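You operate a simulated robot arm through the tools that you are given. There is no shell and no other tool.

You are at the controls of a simulated robot arm. One attempt, no reset.

TASK
Replace the gold bolt in the test block with a silver bolt.
Fine: switch the blue ratchet to OFF, loosen the gold bolt with it and lay it back in its rest, still at OFF; hang the gold bolt in the yellow rack; thread the silver one home by hand; leave the large black bolt alone, and the other bolts in their racks.
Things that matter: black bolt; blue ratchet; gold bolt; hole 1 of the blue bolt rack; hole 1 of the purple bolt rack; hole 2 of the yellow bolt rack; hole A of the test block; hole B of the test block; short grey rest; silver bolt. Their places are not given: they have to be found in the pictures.

Only the result counts: the job must be done as asked and must still hold three seconds after the hand-in. Knocking over, shifting, dropping, spilling or breaking anything else fails it.

THE ROBOT
A 7-joint arm with a two-finger parallel gripper, fixed in place. Base frame: the origin is on the floor under the middle of its stand, x ahead of it, y to its left, z up. Readings come in m, rad, newtons and seconds.
It reaches about 1.372 m from its shoulder. Its first joint turns from -2.601 to 2.601 rad. Payload 3.43 kg.
Tool frame: the origin (TCP) lies between the finger pads and is the grasp point; the fingertips stand 0.03 m ahead of it; z points along the fingers, y is the line along which they close. The gripper opens to 0.094 m. The fingers are 0.028 m wide and 0.01 m thick; the gripper's body (0.05 by 0.096 m) begins 0.055 m behind the TCP.
Orientation is that of the tool frame in the base frame, as a unit quaternion [x, y, z, w]. With the fingers straight down and closing along the base's y, the tool's x points along the base's -x, its y along +y and its z along -z.

THE INTERFACE
- The arm moves only by the tool play_rows. Its argument "steps" is a list of rows, each a list of 3 entries, a list of its own where there are three numbers: the shift along the tool's x, y, z in m, then the turn, a rotation vector about the tool's x, y, z in rad, then the finger opening in m, from 0 to 0.094. In form: [[[x, y, z], [wx, wy, wz], grip], ...]. A call has 1 to 20 rows; each row is the pose to reach, as a shift and turn from the pose commanded when the call began, along the tool's axes at that moment. Each row takes 0.2 s and may step no farther than 0.05 m and 0.15 rad from the row before; otherwise, or with a gripper value out of range, the whole call is refused. Where a pose cannot be reached the arm comes as near as it can. A force on the tool above 60 N (or 10 N above the force at the start of the call, whichever is more), or a blocked arm, ends the call early, and 0.2 s more pass. Each finger travels about 0.045 m/s and halts on what it meets, pressing with about 32 N; the grip force reading is that of the motor and also rises with nothing between the fingers. The clock runs only during rows and for 0.2 s after the last one: add rows that repeat a pose to give the fingers time. The reply holds the time, the measured pose of the TCP, the force on the tool along the base axes, the opening and the grip force, in the units named above and with some noise, with the torque about the TCP (base axes, N m) and any sound that the robot's microphone picked up.
- Cameras (640 x 400 px; columns grow to the right, rows downward): "scene" is fixed at [0.0484, -0.6495, 1.4226]; the picture's right is [0.22, -0.98, 0.00], its down [-0.82, -0.18, -0.54] and it looks along [0.53, 0.12, -0.84] (base axes); focal length 214 px, centre (320, 200). "wrist" rides on the gripper at [0.076, 0.014, -0.103] in the tool frame; the picture's right is [-0.18, 0.98, 0.00], its down [-0.75, -0.14, -0.64] and it looks along [-0.63, -0.12, 0.77] (tool axes); focal length 243 px, centre (320, 200).
- capture(camera): a new picture of that camera. It takes no simulated time.
- pixel_to_xyz(camera, pixels): for up to 12 pixels [column, row] of the newest picture of that camera ("zoom" is the newest enlarged one), the place [x, y, z] in the base frame of the surface seen there, good to about 0.003 m. It takes no simulated time.
- inspect(camera, box): a new picture of the part [left, top, right, bottom] of that camera's present view, enlarged. It takes no simulated time.
- close_job(): hands the job in; it is judged then, once.

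Unless the task says otherwise, let go and move clear before handing in.

The tools are called after "Request:" as name(argument=value, ...) on one line, values as JSON. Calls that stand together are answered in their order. play_rows: Moves the arm, as the interface text tells. Its arguments: {"type":"object","properties":{"steps":{"type":"array"}},"required":["steps"]} The other tools are called the same way: capture (camera) takes a picture; pixel_to_xyz (camera, pixels) gives the place of the surface under pixels of a picture; inspect (camera, box) takes an enlarged picture of a part of a camera's view; close_job () hands the job in.

At the start:

```text
time_s: 0.0
ee_pos: [0.5519, -0.8176, 1.2466]
tcp_rot: [-0.001, 1.0, -0.001, 0.0]
ft_force: [-0.7, -0.4, 0.1]
ft_torque: [0.01, 0.0, -0.01]
width: 0.0939
gripper_force: 0.0
```

scene: 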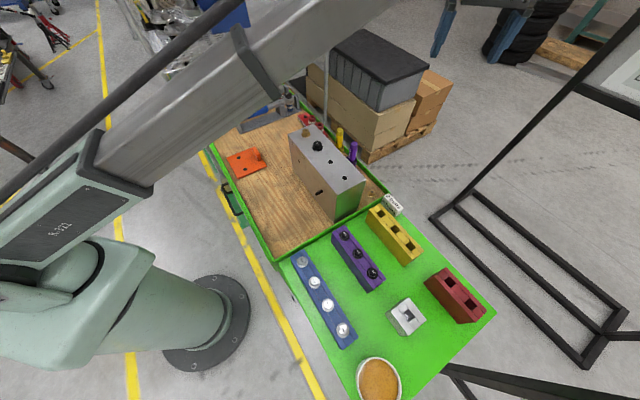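
wrist: 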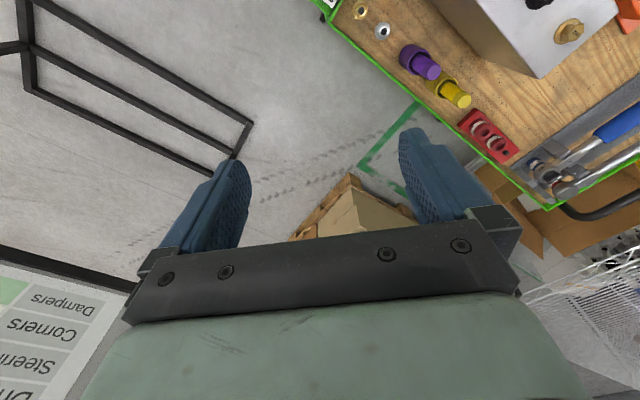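

The scene picture shows the workbench with racks (blue ~(325,300), purple ~(357,258), yellow ~(393,235)), and the test block near (325,170). I'll enlarge the parts to see the details.

Request:
inspect(camera="scene", box=[200, 80, 400, 205])

Request:
inspect(camera="scene", box=[270, 190, 510, 340])

Request:
inspect(camera="wrist", box=[320, 0, 640, 200])

```text
3.20 times, centred on (300, 142) of scene
```

zoom: 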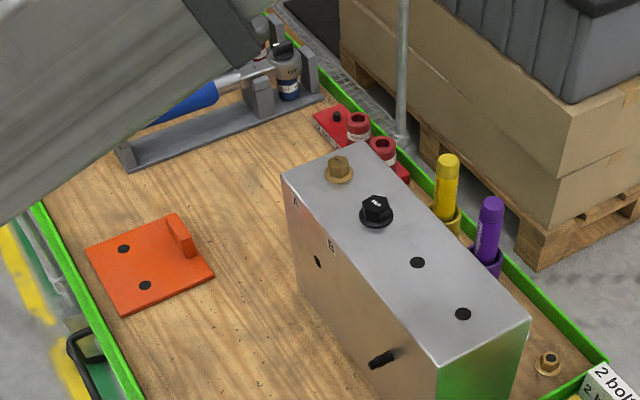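

```text
2.67 times, centred on (390, 265) of scene
```

zoom: 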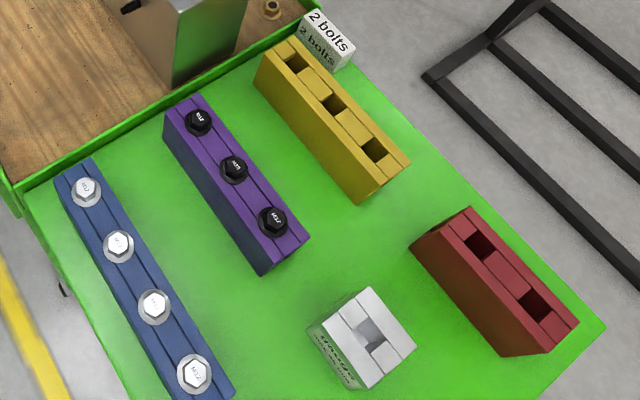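

```text
2.00 times, centred on (480, 100) of wrist
```

zoom: 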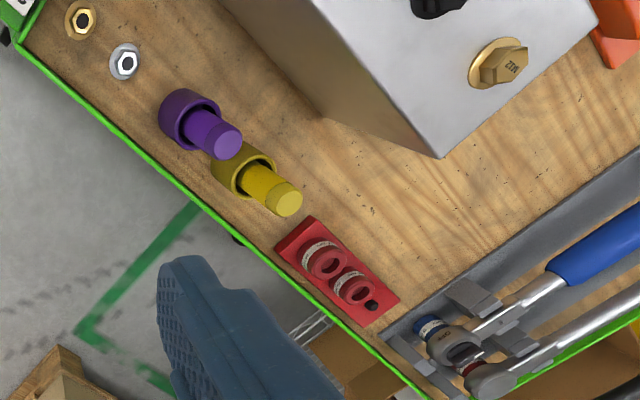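

The zooms show the gold bolt at zoom (337,168) in hole A and the black bolt at (376,210) in hole B, with ratchets on a grey rest near (280,80). I'll read off positions from the scene picture.

Request:
inspect(camera="scene", box=[200, 80, 400, 205])

Request:
pixel_to_xyz(camera="zoom", pixels=[[338, 160], [375, 203], [417, 262], [463, 314], [282, 178], [360, 145], [530, 320], [437, 368], [200, 240], [283, 48], [288, 85], [190, 100]])

Request:
inspect(camera="scene", box=[270, 190, 510, 340])

Request:
pixel_to_xyz(camera="zoom", pixels=[[86, 187], [118, 242], [154, 303], [195, 371], [199, 118], [234, 165], [273, 217], [293, 62], [333, 103], [374, 149], [300, 300], [120, 150]])

```text
3.20 times, centred on (300, 142) of scene
```

zoom: 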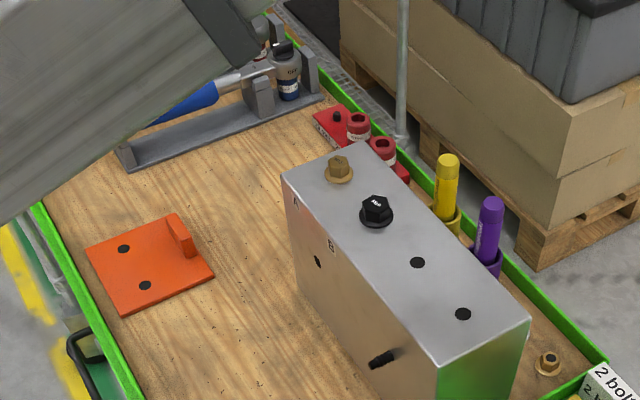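

```text
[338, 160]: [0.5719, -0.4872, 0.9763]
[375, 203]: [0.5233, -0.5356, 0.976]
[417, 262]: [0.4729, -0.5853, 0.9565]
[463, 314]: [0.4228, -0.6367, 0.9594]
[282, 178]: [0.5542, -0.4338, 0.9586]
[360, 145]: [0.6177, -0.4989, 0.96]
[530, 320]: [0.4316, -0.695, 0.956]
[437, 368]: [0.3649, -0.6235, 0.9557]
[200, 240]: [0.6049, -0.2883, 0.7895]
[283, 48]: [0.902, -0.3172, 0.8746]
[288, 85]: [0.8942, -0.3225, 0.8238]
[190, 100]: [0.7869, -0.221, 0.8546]
```

```text
2.67 times, centred on (390, 265) of scene
```

zoom: 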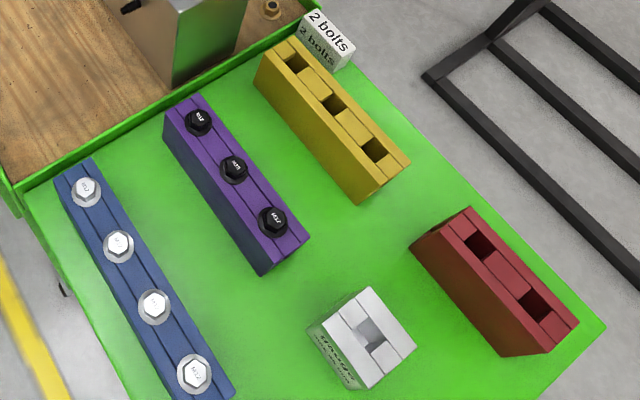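

```text
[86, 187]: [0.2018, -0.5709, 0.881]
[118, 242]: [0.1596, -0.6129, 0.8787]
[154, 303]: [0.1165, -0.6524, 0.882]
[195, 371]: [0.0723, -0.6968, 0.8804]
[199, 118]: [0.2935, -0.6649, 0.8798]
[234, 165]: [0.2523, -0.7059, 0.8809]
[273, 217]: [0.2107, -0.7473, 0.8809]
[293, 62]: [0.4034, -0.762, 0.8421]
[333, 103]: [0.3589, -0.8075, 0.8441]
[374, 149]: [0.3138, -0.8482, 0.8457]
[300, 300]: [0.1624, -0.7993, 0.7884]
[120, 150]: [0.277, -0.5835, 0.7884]
```

The block's hole line runs along (-0.707,-0.707) with a pitch of about 0.07 m, and the racks lie parallel to it. I'll zoom in harder on labels and markings.

Request:
inspect(camera="scene", box=[280, 240, 360, 350])

Request:
inspect(camera="scene", box=[325, 190, 425, 295])

Request:
inspect(camera="scene", box=[250, 80, 350, 145])

Request:
inspect(camera="wrist", box=[480, 60, 640, 200])

Request:
inspect(camera="scene", box=[370, 180, 500, 340])

```text
3.64 times, centred on (320, 295) of scene
```

zoom: 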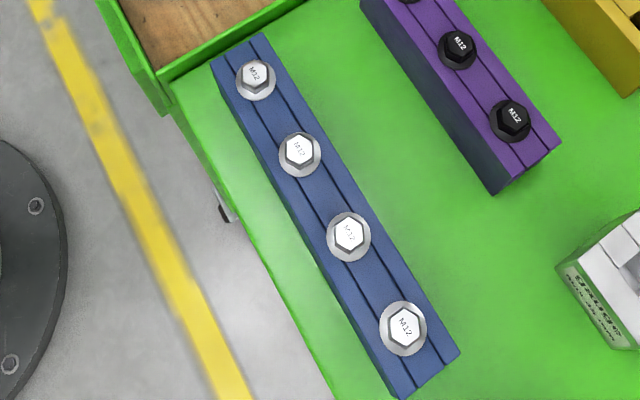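

```text
3.81 times, centred on (375, 242) of scene
```

zoom: 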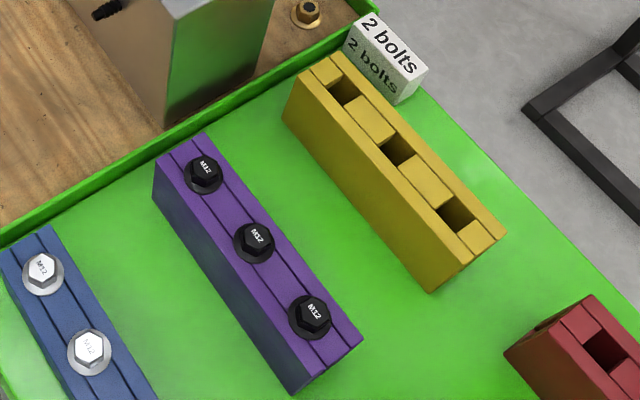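

```text
6.15 times, centred on (300, 112) of scene
```

zoom: 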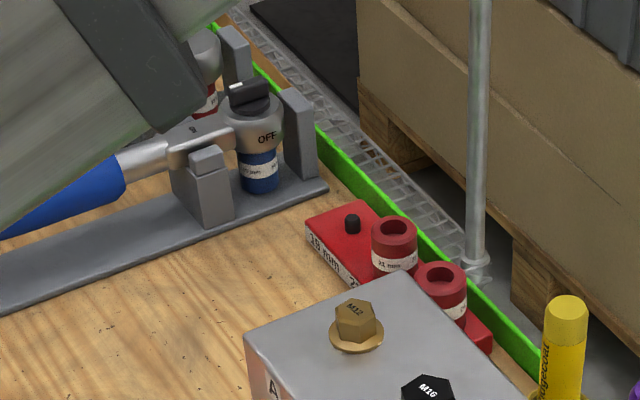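

```text
2.86 times, centred on (560, 130) of wrist
```

zoom: 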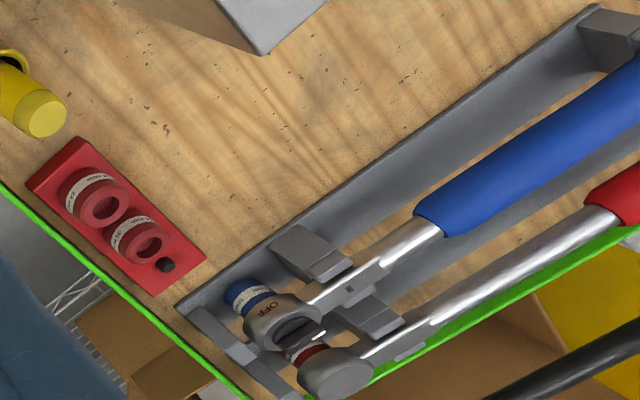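

```text
2.50 times, centred on (435, 260) of scene
```

zoom: 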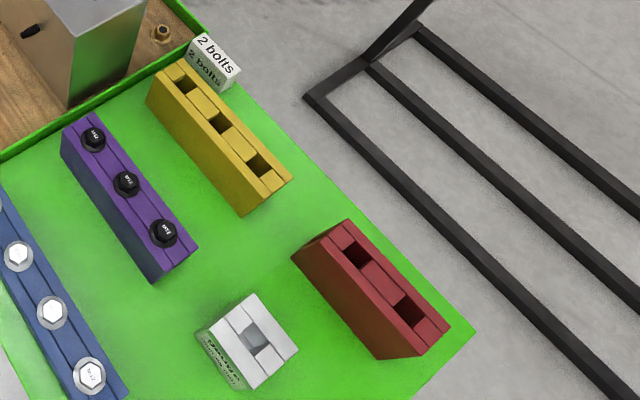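

The blue ratchet's head at scene (291,105) shows "OFF" on its side with a black selector knob on top. I'll bring the wrist camera over the ratchet head to read the selector.

Request:
play_rows(steps=[[[-0.0125, 0.0375, 0.005], [0, 0, 0], 0.094], [[-0.025, 0.075, 0.01], [0, 0, 0], 0.094], [[-0.0375, 0.1125, 0.015], [0, 0, 0], 0.094], [[-0.05, 0.15, 0.02], [0, 0, 0], 0.094], [[-0.0625, 0.1875, 0.03], [0, 0, 0], 0.094], [[-0.075, 0.225, 0.04], [0, 0, 0], 0.094], [[-0.0875, 0.2625, 0.05], [0, 0, 0], 0.094], [[-0.1, 0.3, 0.06], [0, 0, 0], 0.094], [[-0.1125, 0.3375, 0.07], [0, 0, 0], 0.094], [[-0.125, 0.375, 0.08], [0, 0, 0], 0.094], [[-0.1375, 0.4125, 0.09], [0, 0, 0], 0.094], [[-0.15, 0.45, 0.1], [0, 0, 0], 0.094], [[-0.16, 0.48, 0.12], [0, 0, 0], 0.094]])

Request:
capture(camera="wrist")

Request:
capture(camera="scene")

```text
time_s: 2.4
ee_pos: [0.6879, -0.4228, 1.1618]
tcp_rot: [-0.003, 1.0, -0.004, 0.006]
ft_force: [6.3, 2.8, -8.2]
ft_torque: [-0.5, 0.16, -0.36]
width: 0.0937
gripper_force: 0.1
out of reach, approached as far as the arm can: row 3, 4, 5, 6, 7
stopped in row 11: the force on the tool passed its limit at 67 N (the readings are from after the stop); the commanded pose is now the measured one
```

```text
taken
```

wrist: 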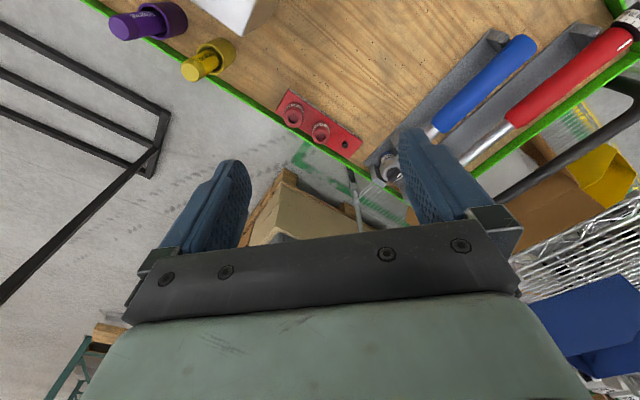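

```text
taken
```

scene: 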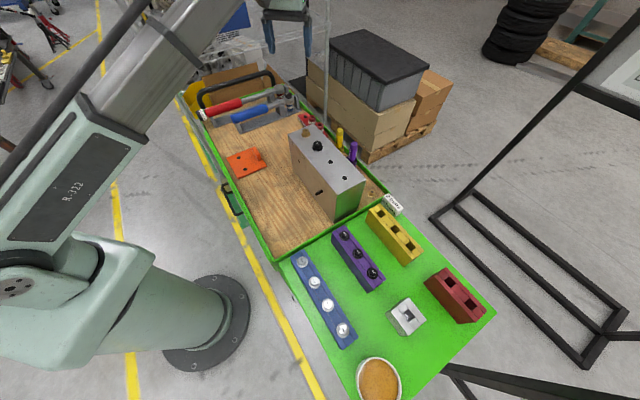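

The call stopped early at (0.688,-0.423,1.162) with a 67 N force, and there is a thin vertical pole near scene (327,60) close to the gripper at (285,25). I'll locate the pole and the gripper before moving again.

Request:
pixel_to_xyz(camera="scene", pixels=[[329, 10], [328, 30], [327, 60], [327, 90], [327, 120], [268, 35], [305, 35], [285, 14], [290, 100], [253, 113], [220, 105]])

Request:
inspect(camera="scene", box=[180, 0, 360, 130])

Request:
inspect(camera="wrist", box=[260, 0, 640, 240])

```text
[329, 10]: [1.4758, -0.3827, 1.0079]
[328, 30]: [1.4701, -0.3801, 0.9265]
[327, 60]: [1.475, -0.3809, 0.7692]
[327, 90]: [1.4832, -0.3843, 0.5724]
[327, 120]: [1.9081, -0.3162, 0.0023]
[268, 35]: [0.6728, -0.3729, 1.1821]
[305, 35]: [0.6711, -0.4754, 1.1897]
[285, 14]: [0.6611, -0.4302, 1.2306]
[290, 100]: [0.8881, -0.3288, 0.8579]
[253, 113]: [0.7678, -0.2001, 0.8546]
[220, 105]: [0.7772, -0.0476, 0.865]
```

```text
3.08 times, centred on (270, 65) of scene
```

zoom: 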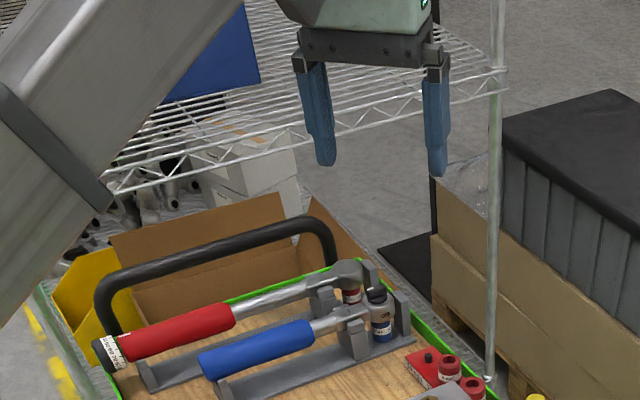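

```text
1.67 times, centred on (450, 120) of wrist
```

zoom: 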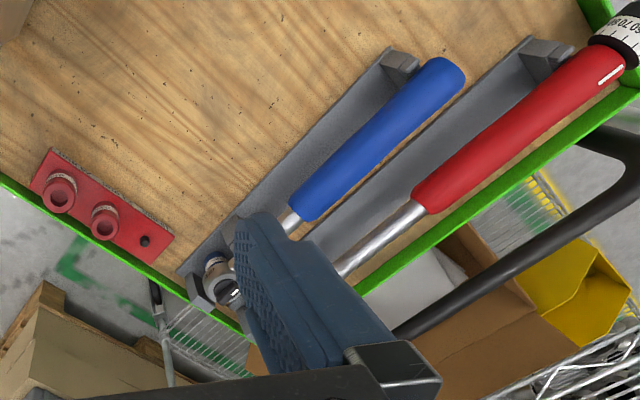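

The pole stands at x≈1.47, far from the gripper, so the stop came from jerky motion and not from a contact. I'll move slower, placing the camera so that the ratchet head (near (0.89,-0.33,0.86)) shows between the fingers.

Request:
play_rows(steps=[[[-0.006, 0.013, 0.011], [0, 0, 0], 0.094], [[-0.012, 0.026, 0.022], [0, 0, 0], 0.094], [[-0.018, 0.039, 0.033], [0, 0, 0], 0.094], [[-0.024, 0.052, 0.044], [0, 0, 0], 0.094], [[-0.03, 0.065, 0.055], [0, 0, 0], 0.094], [[-0.036, 0.078, 0.066], [0, 0, 0], 0.094], [[-0.042, 0.091, 0.077], [0, 0, 0], 0.094], [[-0.048, 0.104, 0.088], [0, 0, 0], 0.094], [[-0.054, 0.117, 0.099], [0, 0, 0], 0.094], [[-0.06, 0.13, 0.11], [0, 0, 0], 0.094], [[-0.06, 0.13, 0.11], [0, 0, 0], 0.094]])

Request:
capture(camera="wrist")

Request:
inspect(camera="wrist", box=[240, 90, 420, 250])

Request:
inspect(camera="scene", box=[200, 80, 320, 155])

```text
time_s: 4.8
ee_pos: [0.7485, -0.2933, 1.0525]
tcp_rot: [-0.005, 1.0, -0.003, 0.006]
ft_force: [-1.0, 0.1, -0.4]
ft_torque: [-0.02, -0.02, 0.02]
width: 0.0941
gripper_force: 0.1
```

```text
taken
```

wrist: 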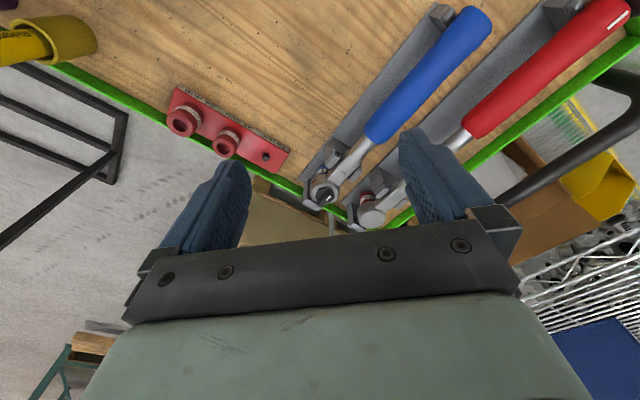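

```text
2.50 times, centred on (330, 170) of wrist
```

zoom: 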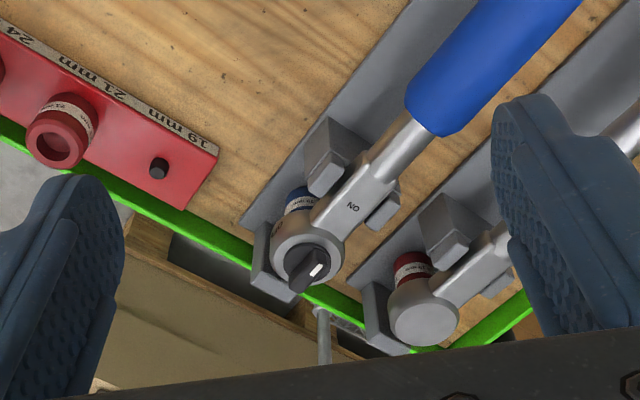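

```text
5.33 times, centred on (260, 118) of scene
```

zoom: 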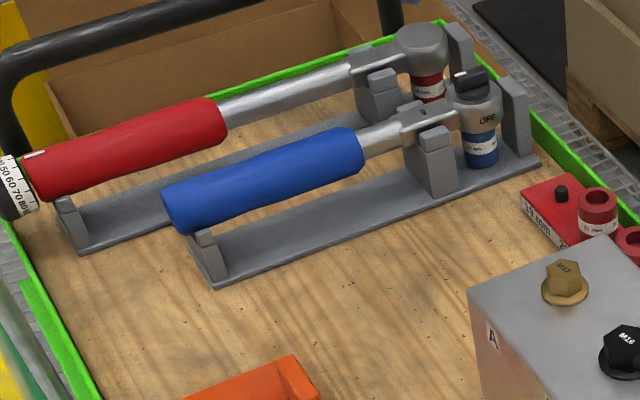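

The blue ratchet shows "ON" on the shaft side at zoom (352,207) and the knob's white mark at (316,270) seems to point to it. I'll measure the knob and the ratchet parts.

Request:
inspect(camera="wrist", box=[300, 140, 370, 215])

Request:
pixel_to_xyz(camera="wrist", pixels=[[325, 197], [328, 198], [333, 190], [338, 183], [350, 165], [370, 140], [420, 80], [470, 25], [345, 130], [315, 165], [355, 178], [332, 150]])

```text
5.33 times, centred on (335, 178) of wrist
```

zoom: 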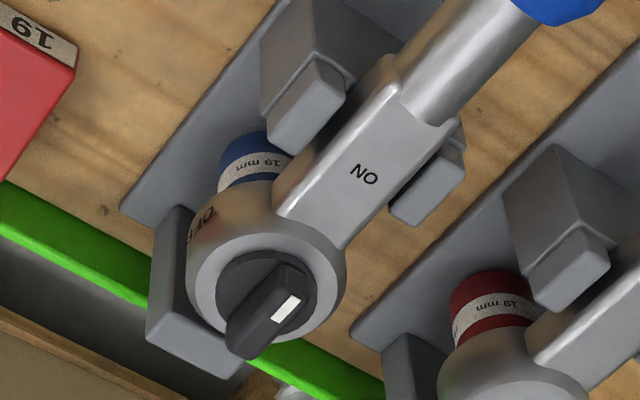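

```text
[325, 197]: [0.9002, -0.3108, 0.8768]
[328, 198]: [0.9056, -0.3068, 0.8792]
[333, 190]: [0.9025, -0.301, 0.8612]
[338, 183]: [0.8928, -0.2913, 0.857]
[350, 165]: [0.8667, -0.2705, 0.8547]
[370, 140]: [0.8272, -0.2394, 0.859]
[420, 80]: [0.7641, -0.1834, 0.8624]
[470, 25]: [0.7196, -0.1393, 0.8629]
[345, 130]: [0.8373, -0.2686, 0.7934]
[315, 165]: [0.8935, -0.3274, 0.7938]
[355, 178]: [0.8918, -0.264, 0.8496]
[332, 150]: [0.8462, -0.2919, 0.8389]
```

The zoom is clear: the knob's white stripe at (287,308) points along the shaft to "ON"; "OFF" is on the side facing the test block, a 90° counter-clockwise turn seen from above. I'll place the gripper above the head, turned 45° so that its fingers straddle the knob bar, and look.

Request:
play_rows(steps=[[[-0.015, -0.002, 0.006], [0, 0.001, 0.08], 0.094], [[-0.03, -0.004, 0.012], [0, 0.003, 0.16], 0.09], [[-0.045, -0.006, 0.018], [0, 0.004, 0.24], 0.085], [[-0.06, -0.009, 0.024], [0, 0.006, 0.32], 0.08], [[-0.075, -0.011, 0.03], [0, 0.007, 0.4], 0.07], [[-0.09, -0.013, 0.036], [0, 0.008, 0.48], 0.06], [[-0.105, -0.015, 0.044], [0, 0.01, 0.56], 0.06], [[-0.12, -0.018, 0.05], [0, 0.011, 0.64], 0.06], [[-0.135, -0.02, 0.056], [0, 0.013, 0.72], 0.06], [[-0.148, -0.022, 0.062], [-0.001, 0.014, 0.795], 0.06], [[-0.148, -0.022, 0.062], [-0.001, 0.014, 0.795], 0.06]])

Request:
capture(camera="wrist")

Request:
inspect(camera="wrist", box=[240, 90, 420, 240])

```text
time_s: 7.2
ee_pos: [0.8986, -0.3133, 0.9925]
tcp_rot: [0.384, 0.923, -0.001, 0.0]
ft_force: [-1.0, 0.4, 0.2]
ft_torque: [0.0, -0.02, 0.0]
width: 0.06
gripper_force: 0.1
```

```text
taken
```

wrist: 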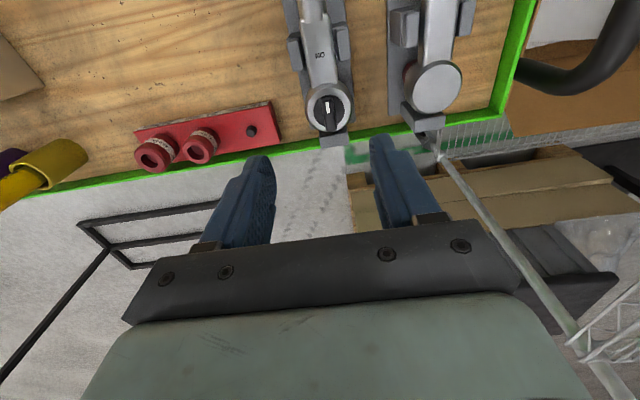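

```text
2.67 times, centred on (330, 165) of wrist
```

zoom: 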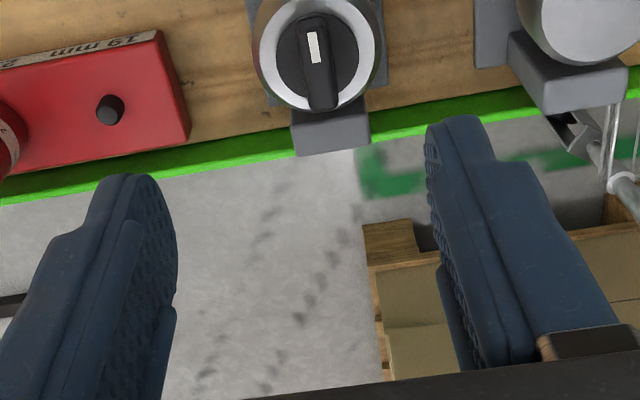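

The knob bar now lies upright in the wrist picture at about (330,112) with the stripe toward the handle. I'll zoom and measure it exactly.

Request:
inspect(camera="wrist", box=[290, 70, 370, 150])

Request:
pixel_to_xyz(camera="zoom", pixels=[[320, 150], [320, 180], [325, 220], [330, 260], [330, 300], [300, 200], [350, 200], [250, 200], [400, 200], [300, 100], [350, 60], [330, 340]])

```text
5.00 times, centred on (330, 110) of wrist
```

zoom: 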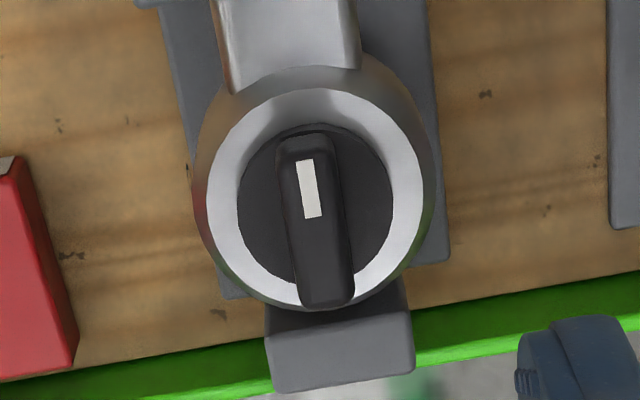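

```text
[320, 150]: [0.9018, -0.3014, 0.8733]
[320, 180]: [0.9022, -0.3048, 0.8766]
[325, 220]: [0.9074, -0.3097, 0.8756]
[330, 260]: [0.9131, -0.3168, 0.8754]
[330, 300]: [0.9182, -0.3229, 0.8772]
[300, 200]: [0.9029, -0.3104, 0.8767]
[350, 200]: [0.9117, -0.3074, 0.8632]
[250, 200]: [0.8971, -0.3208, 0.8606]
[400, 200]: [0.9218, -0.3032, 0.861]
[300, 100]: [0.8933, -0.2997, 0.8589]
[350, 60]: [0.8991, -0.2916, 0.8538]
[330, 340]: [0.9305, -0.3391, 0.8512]
```

The knob bar's centre is at about (0.909,-0.3125), top z≈0.876, bar parallel to the tool's x; the TCP must shift about -0.006 in x and +0.008 in y. I'll lower partway with the fingers at 0.03 m and check.

Request:
play_rows(steps=[[[-0.003, 0.004, 0.005], [0, 0, 0], 0.05], [[-0.006, 0.0083, 0.01], [0, 0, 0], 0.04], [[-0.0064, 0.0083, 0.03], [0, 0, 0], 0.03], [[-0.0064, 0.0083, 0.05], [0, 0, 0], 0.03], [[-0.0064, 0.0083, 0.065], [0, 0, 0], 0.03], [[-0.0064, 0.0083, 0.075], [0, 0, 0], 0.03], [[-0.0064, 0.0083, 0.075], [0, 0, 0], 0.03]])

Request:
capture(camera="wrist")

Request:
inspect(camera="wrist", box=[260, 100, 380, 180])

```text
time_s: 8.8
ee_pos: [0.9074, -0.3115, 0.9155]
tcp_rot: [0.384, 0.923, -0.001, 0.0]
ft_force: [0.1, -0.7, -0.6]
ft_torque: [0.03, -0.01, 0.03]
width: 0.0299
gripper_force: 0.1
```

```text
taken
```

wrist: 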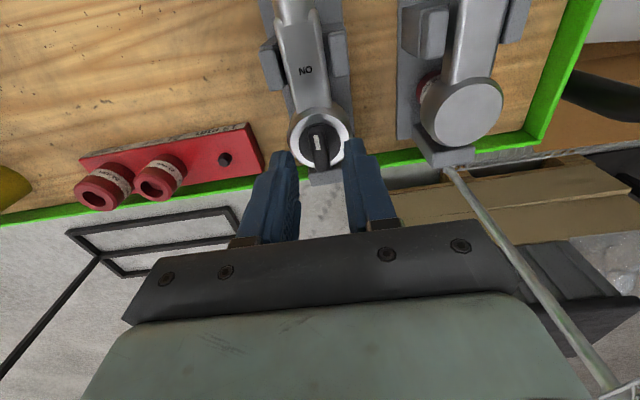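

```text
5.00 times, centred on (320, 140) of wrist
```

zoom: 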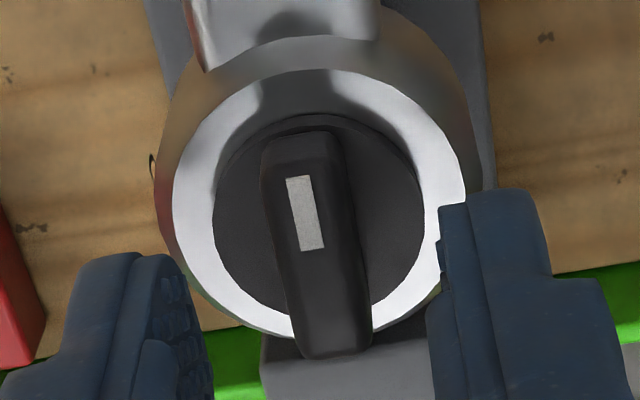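

The knob bar's centre at zoom (318,247) is midway between the fingers and on the tool axis. I'll lower the last 0.021 m and close on the bar.

Request:
play_rows(steps=[[[0, 0, 0.008], [0, 0, 0], 0.03], [[0, 0, 0.015], [0, 0, 0], 0.03], [[0, 0, 0.02], [0, 0, 0], 0.03], [[0, 0, 0.02], [0, 0, 0], 0.03], [[0, 0, 0.02], [0, 0, 0], 0.02], [[0, 0, 0.02], [0, 0, 0], 0.01], [[0, 0, 0.02], [0, 0, 0], 0.005], [[0, 0, 0.02], [0, 0, 0], 0.005]])

Request:
inspect(camera="wrist", box=[240, 90, 400, 200])

```text
time_s: 10.6
ee_pos: [0.9068, -0.3127, 0.8976]
tcp_rot: [0.383, 0.924, -0.001, 0.0]
ft_force: [0.9, -0.2, 0.3]
ft_torque: [-0.01, -0.02, 0.01]
width: 0.0107
gripper_force: 32.1
```

```text
3.64 times, centred on (320, 145) of wrist
```

zoom: 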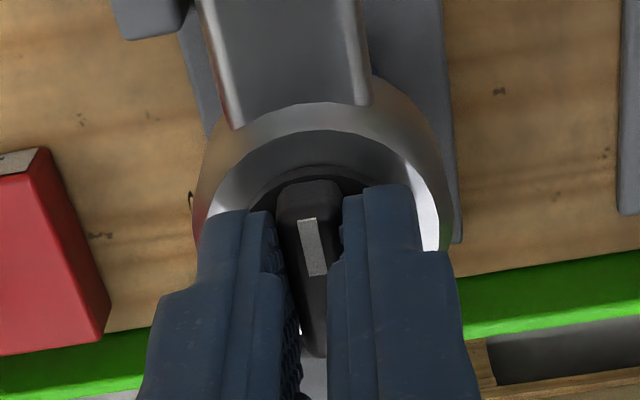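

The fingers hold the bar (0.0107 m, 32 N). I'll turn counter-clockwise seen from above (negative about tool z) by about 45° first and look.

Request:
play_rows(steps=[[[0, 0, 0], [0, 0, -0.08], 0.005], [[0, 0, 0], [0, 0, -0.16], 0.005], [[0, 0, 0], [0, 0, -0.24], 0.005], [[0, 0, 0], [0, 0, -0.32], 0.005], [[0, 0, 0], [0, 0, -0.4], 0.005], [[0, 0, 0], [0, 0, -0.48], 0.005], [[0, 0, 0], [0, 0, -0.56], 0.005], [[0, 0, 0], [0, 0, -0.64], 0.005], [[0, 0, 0], [0, 0, -0.72], 0.005], [[0, 0, 0], [0, 0, -0.8], 0.005]])

Request:
inspect(camera="wrist", box=[220, 70, 420, 200])

Request:
inspect(camera="scene", box=[240, 70, 340, 135])

```text
time_s: 12.8
ee_pos: [0.9072, -0.3118, 0.8965]
tcp_rot: [-0.008, 1.0, -0.001, 0.0]
ft_force: [-0.5, -3.6, 1.1]
ft_torque: [-0.09, 0.0, -0.03]
width: 0.0103
gripper_force: 32.1
```

```text
3.08 times, centred on (320, 135) of wrist
```

zoom: 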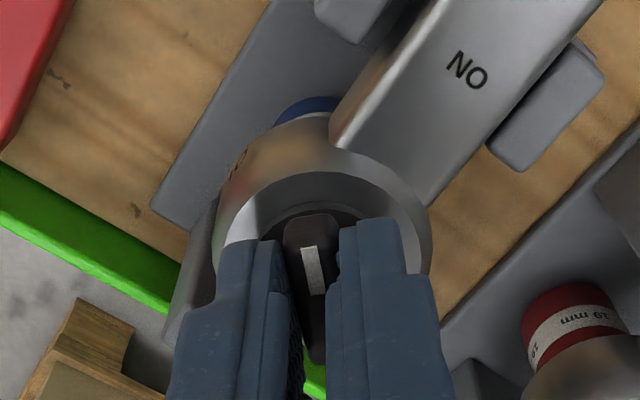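

```text
6.15 times, centred on (290, 102) of scene
```

zoom: 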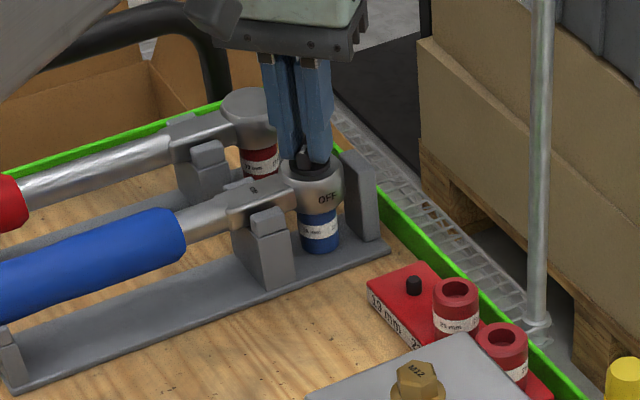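

The knob turned with the fingers while the ratchet stayed in its rest (head unmoved at scene zoom (320,185)). I'll continue turning to about 90° in total.

Request:
play_rows(steps=[[[0, 0, 0], [0, 0, -0.08], 0.005], [[0, 0, 0], [0, 0, -0.16], 0.005], [[0, 0, 0], [0, 0, -0.24], 0.005], [[0, 0, 0], [0, 0, -0.32], 0.005], [[0, 0, 0], [0, 0, -0.4], 0.005], [[0, 0, 0], [0, 0, -0.48], 0.005], [[0, 0, 0], [0, 0, -0.56], 0.005], [[0, 0, 0], [0, 0, -0.64], 0.005], [[0, 0, 0], [0, 0, -0.72], 0.005], [[0, 0, 0], [0, 0, -0.79], 0.005], [[0, 0, 0], [0, 0, -0.79], 0.005]])

Request:
inspect(camera="wrist", box=[220, 70, 420, 200])

Request:
inspect(camera="scene", box=[240, 70, 340, 135])

```text
time_s: 15.2
ee_pos: [0.9072, -0.3134, 0.8967]
tcp_rot: [-0.391, 0.92, -0.001, -0.001]
ft_force: [3.1, -2.0, -0.4]
ft_torque: [0.05, -0.11, -0.29]
width: 0.0104
gripper_force: 31.5
```

```text
3.08 times, centred on (320, 135) of wrist
```

zoom: 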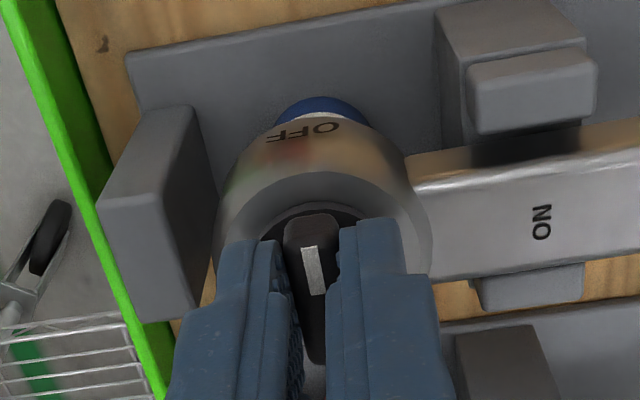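

```text
6.15 times, centred on (290, 102) of scene
```

zoom: 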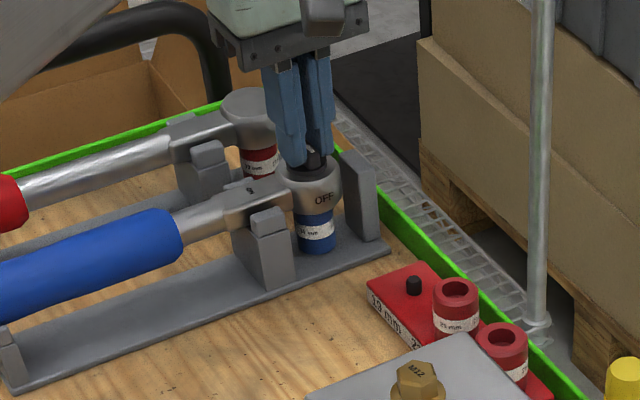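

The stripe now points to "OFF" (wrist zoom (313,270) toward text at (307,130)), after a 91° turn. I'll open and rise to check that it holds.

Request:
play_rows(steps=[[[0, 0, 0], [0, 0, 0], 0.02], [[0, 0, 0], [0, 0, 0], 0.03], [[0, 0, 0], [0, 0, 0], 0.03], [[0, 0, -0.01], [0, 0, 0], 0.03], [[0, 0, -0.03], [0, 0, 0], 0.03], [[0, 0, -0.06], [0, 0, 0], 0.03], [[0, 0, -0.1], [0, 0, 0], 0.03], [[0, 0, -0.1], [0, 0, 0], 0.03]])

Request:
inspect(camera="wrist", box=[240, 50, 420, 170])

Request:
inspect(camera="scene", box=[220, 70, 340, 145])

```text
time_s: 17.0
ee_pos: [0.9066, -0.3132, 0.9973]
tcp_rot: [-0.391, 0.92, 0.0, -0.001]
ft_force: [-0.8, -0.3, -0.3]
ft_torque: [0.01, -0.03, -0.02]
width: 0.03
gripper_force: 0.0
```

```text
3.33 times, centred on (330, 110) of wrist
```

zoom: 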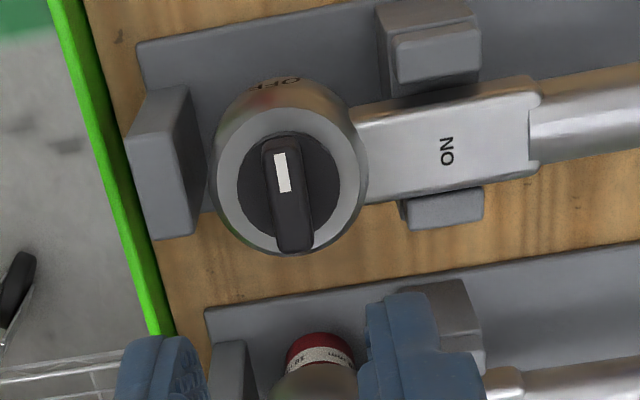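

```text
5.33 times, centred on (280, 108) of scene
```

zoom: 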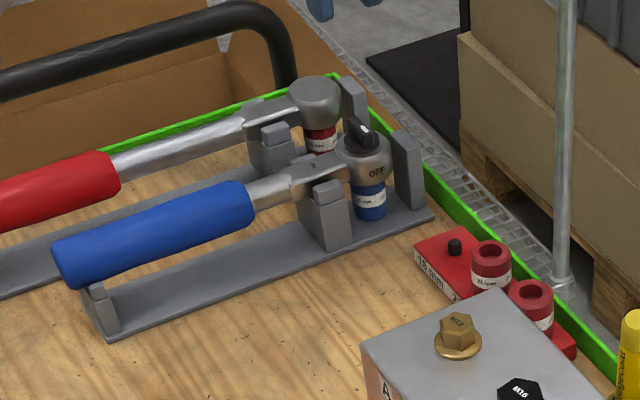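

The knob holds at OFF and the ratchet still lies in its rest. Before taking it I'll go over the gold bolt at about (0.572,-0.487) to measure it, turning back 91° on the way.

Request:
play_rows(steps=[[[0, 0, -0.03], [0, 0, 0.09], 0.05], [[0, 0, -0.06], [0, 0, 0.18], 0.07], [[0, 0, -0.09], [0, 0, 0.27], 0.09], [[0.015, 0.005, -0.1], [0, 0, 0.36], 0.09], [[0.04, 0.014, -0.1], [0, 0, 0.45], 0.09], [[0.07, 0.024, -0.1], [0, 0, 0.54], 0.09], [[0.1, 0.034, -0.1], [0, 0, 0.63], 0.09], [[0.13, 0.044, -0.1], [0, 0, 0.72], 0.09], [[0.16, 0.055, -0.1], [0, 0, 0.81], 0.09], [[0.19, 0.065, -0.1], [0, 0, 0.9], 0.09], [[0.22, 0.075, -0.1], [0, 0, 0.99], 0.09], [[0.25, 0.085, -0.1], [0, 0, 1.08], 0.09], [[0.28, 0.096, -0.1], [0, 0, 1.17], 0.09], [[0.31, 0.106, -0.1], [0, 0, 1.26], 0.09], [[0.335, 0.114, -0.1], [0, 0, 1.36], 0.09], [[0.35, 0.12, -0.1], [0, 0, 1.46], 0.09], [[0.357, 0.122, -0.1], [0, 0, 1.54], 0.09], [[0.357, 0.122, -0.1], [0, 0, 1.589], 0.09], [[0.357, 0.122, -0.1], [0, 0, 1.589], 0.09]])

Request:
capture(camera="wrist")

Request:
inspect(camera="wrist", box=[220, 40, 420, 170])

```text
time_s: 21.0
ee_pos: [0.571, -0.4854, 1.0974]
tcp_rot: [0.384, 0.923, 0.0, -0.001]
ft_force: [0.5, -1.1, 0.3]
ft_torque: [-0.03, -0.01, 0.01]
width: 0.0901
gripper_force: 0.1
```

```text
taken
```

wrist: 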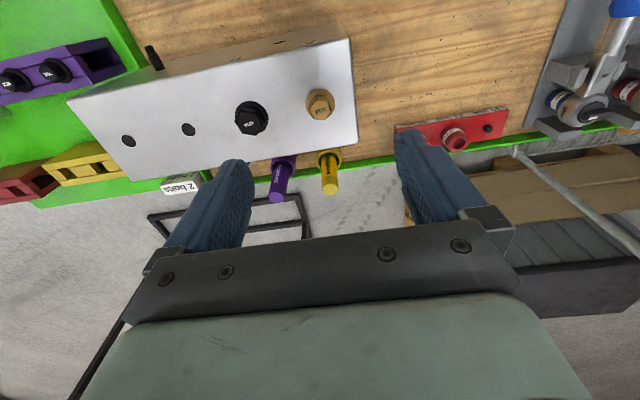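

```text
3.08 times, centred on (320, 105) of wrist
```

zoom: 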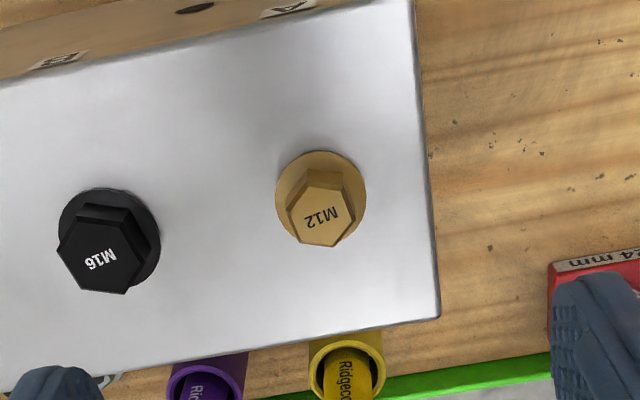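

The gold bolt (M12) sits at wrist zoom (322,210) and the M16 black bolt at (100,250). I'll measure them and take a look at the racks at the upper left.

Request:
inspect(camera="wrist", box=[285, 70, 365, 130])

Request:
pixel_to_xyz(camera="zoom", pixels=[[330, 250], [330, 200], [330, 290], [280, 250], [380, 250], [330, 130], [200, 300], [440, 290], [345, 170], [290, 175]])

Request:
inspect(camera="wrist", box=[0, 20, 210, 200])

Request:
inspect(camera="scene", box=[270, 190, 510, 340])

```text
6.67 times, centred on (325, 100) of wrist
```

zoom: 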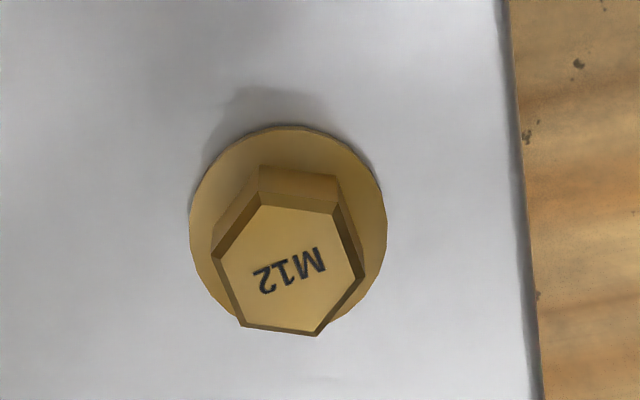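

```text
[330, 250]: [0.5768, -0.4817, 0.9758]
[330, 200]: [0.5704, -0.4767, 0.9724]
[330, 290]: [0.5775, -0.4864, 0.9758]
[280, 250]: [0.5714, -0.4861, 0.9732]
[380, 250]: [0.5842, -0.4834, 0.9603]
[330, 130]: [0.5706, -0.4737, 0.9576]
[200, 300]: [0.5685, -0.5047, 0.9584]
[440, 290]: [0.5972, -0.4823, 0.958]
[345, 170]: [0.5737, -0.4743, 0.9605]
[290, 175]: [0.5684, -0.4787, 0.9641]
```

```text
2.22 times, centred on (105, 110) of wrist
```

zoom: 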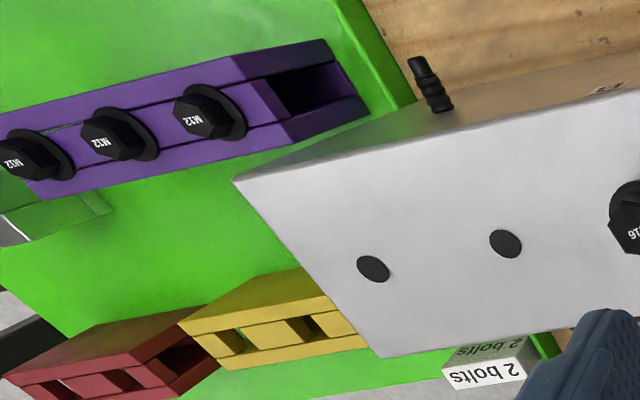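

```text
2.67 times, centred on (390, 265) of scene
```

zoom: 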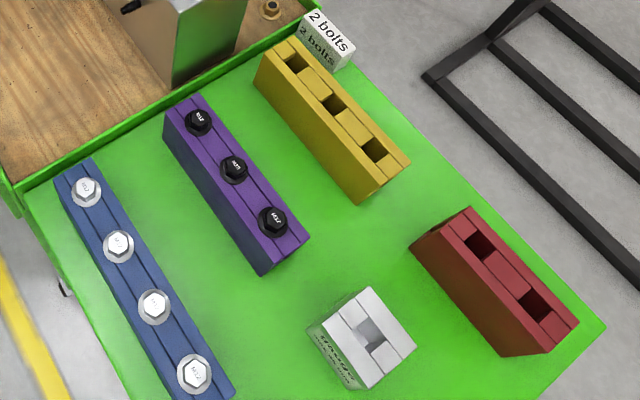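

The gold bolt's centre is at about (0.5725,-0.487), top z≈0.976, with hex edges at base angles 30°/90°/150°. Next I'll go above the ratchet's handle near (0.81,-0.2135) to measure it for grasping.

Request:
play_rows(steps=[[[0.002, 0.03, 0], [0, 0, 0], 0.09], [[0.004, 0.06, 0], [0, 0, 0], 0.09], [[0.006, 0.09, 0], [0, 0, 0], 0.09], [[0.008, 0.12, 0], [0, 0, 0], 0.09], [[0.01, 0.15, 0], [0, 0, 0], 0.09], [[0.012, 0.18, 0], [0, 0, 0], 0.09], [[0.014, 0.21, 0], [0, 0, 0], 0.08], [[0.016, 0.24, 0], [0, 0, 0], 0.08], [[0.018, 0.27, 0], [0, 0, 0], 0.08], [[0.02, 0.3, 0.02], [0, 0, 0], 0.07], [[0.022, 0.33, 0.04], [0, 0, 0], 0.07], [[0.0233, 0.35, 0.06], [0, 0, 0], 0.07], [[0.0233, 0.3613, 0.08], [0, 0, 0], 0.07], [[0.0233, 0.3613, 0.08], [0, 0, 0], 0.07]])

Request:
capture(camera="wrist")

Request:
inspect(camera="wrist", box=[220, 0, 440, 200])

Request:
inspect(camera="scene", box=[200, 80, 320, 155])

```text
time_s: 24.0
ee_pos: [0.8111, -0.2123, 1.0157]
tcp_rot: [0.383, 0.924, 0.0, 0.0]
ft_force: [-0.4, 0.4, -0.4]
ft_torque: [-0.01, -0.03, 0.04]
width: 0.0701
gripper_force: 0.1
```

```text
taken
```

wrist: 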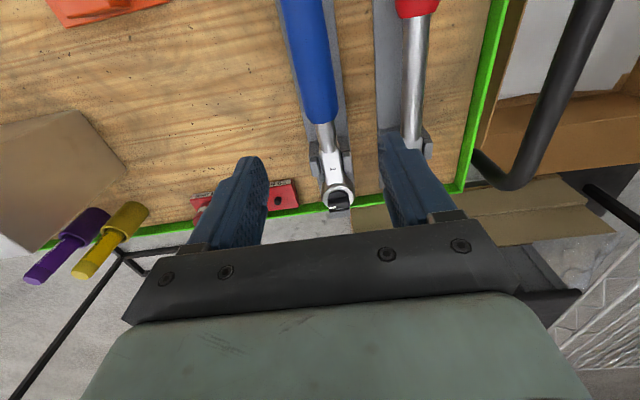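

```text
2.00 times, centred on (330, 100) of wrist
```

zoom: 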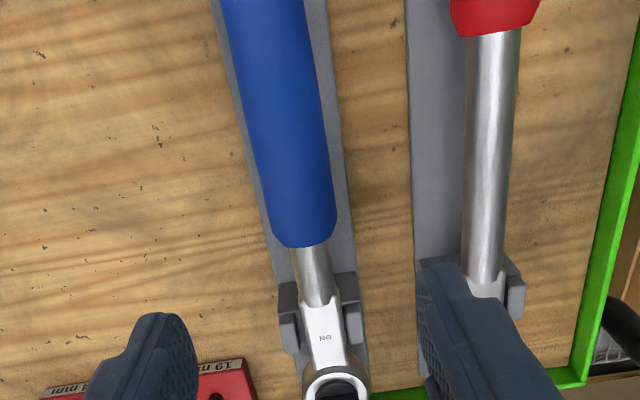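

```text
5.33 times, centred on (260, 118) of scene
```

zoom: 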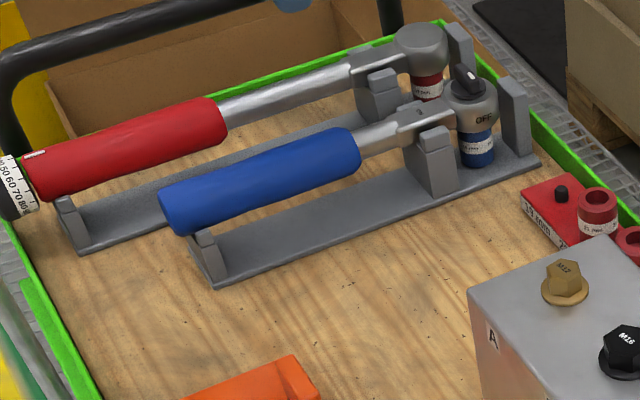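

The blue handle runs at full-picture column ~315 near row 93, slightly left of the tool axis. I'll measure points along the handle, shaft and rest.

Request:
pixel_to_xyz(camera="zoom", pixels=[[420, 125], [340, 155], [270, 180], [180, 215], [207, 250], [400, 132], [445, 112], [435, 140], [515, 95], [478, 150], [478, 110], [330, 240]])

Request:
inspect(camera="wrist", box=[260, 0, 400, 200])

Request:
pixel_to_xyz(camera="wrist", pixels=[[300, 20], [310, 60], [316, 93], [322, 115], [326, 130], [333, 165], [317, 135], [300, 93], [331, 93], [345, 75], [302, 60], [285, 40]])

```text
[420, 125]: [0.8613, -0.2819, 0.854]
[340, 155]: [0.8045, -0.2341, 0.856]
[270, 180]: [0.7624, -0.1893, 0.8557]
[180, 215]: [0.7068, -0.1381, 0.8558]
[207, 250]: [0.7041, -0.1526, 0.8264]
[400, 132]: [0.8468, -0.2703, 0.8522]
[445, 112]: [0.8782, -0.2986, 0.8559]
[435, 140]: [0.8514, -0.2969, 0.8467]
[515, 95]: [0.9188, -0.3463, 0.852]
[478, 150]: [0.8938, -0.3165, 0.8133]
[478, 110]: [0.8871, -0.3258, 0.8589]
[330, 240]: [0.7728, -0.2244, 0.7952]
```

```text
2.00 times, centred on (330, 100) of wrist
```

zoom: 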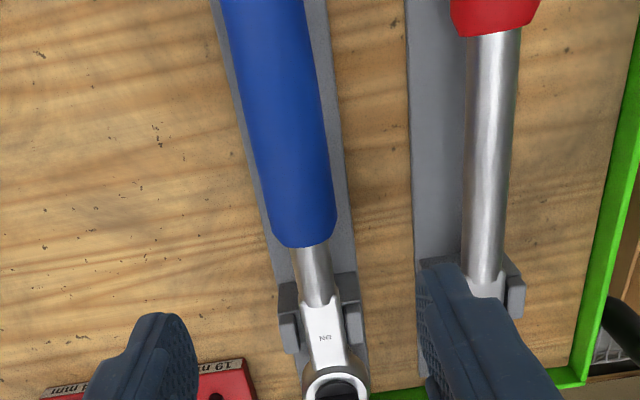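

```text
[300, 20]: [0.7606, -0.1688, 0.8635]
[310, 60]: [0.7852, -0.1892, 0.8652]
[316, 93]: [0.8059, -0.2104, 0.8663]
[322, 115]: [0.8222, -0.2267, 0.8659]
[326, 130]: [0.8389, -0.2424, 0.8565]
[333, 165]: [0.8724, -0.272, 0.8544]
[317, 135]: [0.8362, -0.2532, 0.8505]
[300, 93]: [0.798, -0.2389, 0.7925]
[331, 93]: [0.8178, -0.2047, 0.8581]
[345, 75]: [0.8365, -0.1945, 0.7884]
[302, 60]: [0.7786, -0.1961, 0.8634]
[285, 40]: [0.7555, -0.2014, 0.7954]
```

The handle axis is about 1.6 mm to the tool's -y side, handle top z≈0.866 (radius ≈0.0175). I'll descend to z≈0.849 with 0.06 m opening and close on the handle 0.14 m from the head.

Request:
play_rows(steps=[[[0, -0.0016, 0.03], [0, 0, 0], 0.06], [[0, -0.0016, 0.06], [0, 0, 0], 0.06], [[0, -0.0016, 0.09], [0, 0, 0], 0.06], [[0, -0.0016, 0.115], [0, 0, 0], 0.06], [[0, -0.0016, 0.135], [0, 0, 0], 0.06], [[0, -0.0016, 0.15], [0, 0, 0], 0.06], [[0, -0.0016, 0.16], [0, 0, 0], 0.06], [[0, -0.0016, 0.1665], [0, 0, 0], 0.06], [[0, -0.0016, 0.1665], [0, 0, 0], 0.06]])

Request:
inspect(camera="wrist", box=[200, 50, 440, 220])

Request:
inspect(camera="scene", box=[200, 70, 320, 155])

```text
time_s: 26.0
ee_pos: [0.8081, -0.2143, 0.8502]
tcp_rot: [0.382, 0.924, -0.002, 0.0]
ft_force: [0.5, 0.4, 0.6]
ft_torque: [0.0, 0.01, 0.02]
width: 0.0603
gripper_force: 0.0
```

```text
2.35 times, centred on (320, 135) of wrist
```

zoom: 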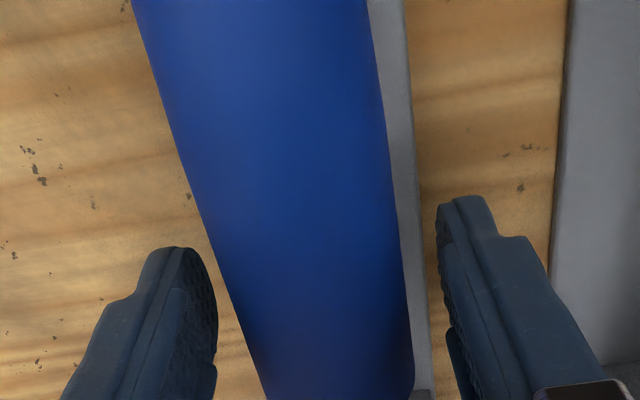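

```text
4.71 times, centred on (260, 112) of scene
```

zoom: 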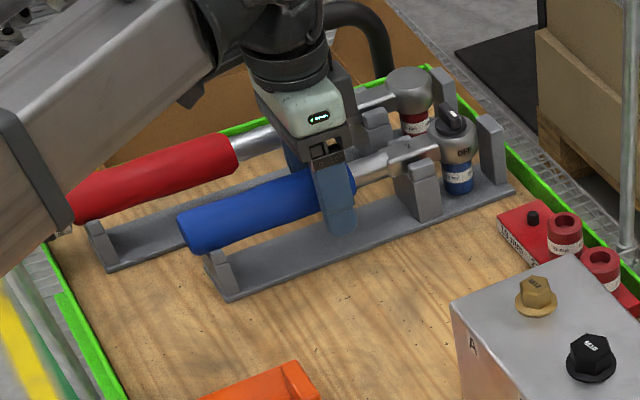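

The fingers straddle the blue handle evenly at wrist zoom (215–440). I'll close and then lift slightly to test the grip.

Request:
play_rows(steps=[[[0, 0, 0], [0, 0, 0], 0.045], [[0, 0, 0], [0, 0, 0], 0.03], [[0, 0, 0], [0, 0, 0], 0.02], [[0, 0, 0], [0, 0, 0], 0.01], [[0, 0, 0], [0, 0, 0], 0.005], [[0, 0, 0], [0, 0, 0], 0.005]])

Request:
inspect(camera="scene", box=[200, 70, 320, 155])

```text
time_s: 27.4
ee_pos: [0.8092, -0.2136, 0.8501]
tcp_rot: [0.383, 0.924, -0.001, 0.0]
ft_force: [2.1, 2.5, 0.3]
ft_torque: [0.04, -0.12, 0.12]
width: 0.0412
gripper_force: 32.0
```

```text
4.71 times, centred on (260, 112) of scene
```

zoom: 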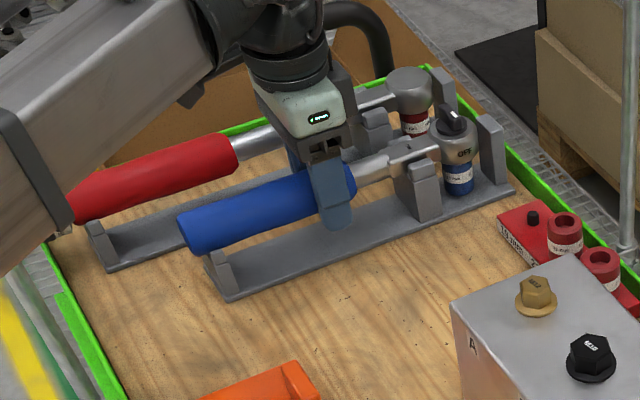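

The grip is firm at 0.0412 m. I'll lift straight up slowly by about 0.03 m first and check the tilt.

Request:
play_rows(steps=[[[0, 0, -0.004], [0, 0, 0], 0.005], [[0, 0, -0.01], [0, 0, 0], 0.005], [[0, 0, -0.018], [0, 0, 0], 0.005], [[0, 0, -0.026], [0, 0, 0], 0.005], [[0, 0, -0.03], [0, 0, 0], 0.005], [[0, 0, -0.03], [0, 0, 0], 0.005]])

Request:
inspect(camera="scene", box=[200, 70, 320, 155])

```text
time_s: 28.8
ee_pos: [0.8086, -0.2147, 0.8802]
tcp_rot: [0.383, 0.924, -0.001, -0.001]
ft_force: [-0.5, 0.5, -6.5]
ft_torque: [0.15, 0.14, -0.02]
width: 0.0416
gripper_force: 31.9
```

```text
4.71 times, centred on (260, 112) of scene
```

zoom: 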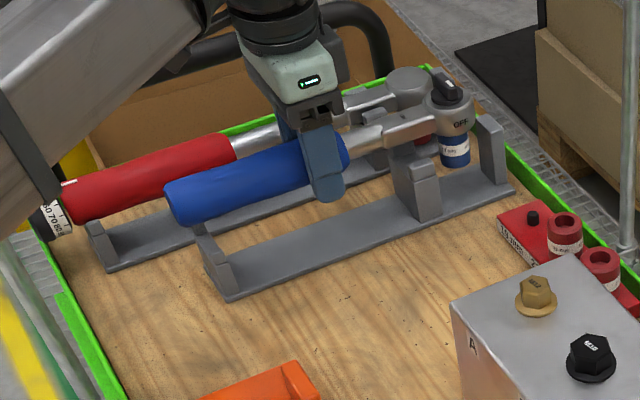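

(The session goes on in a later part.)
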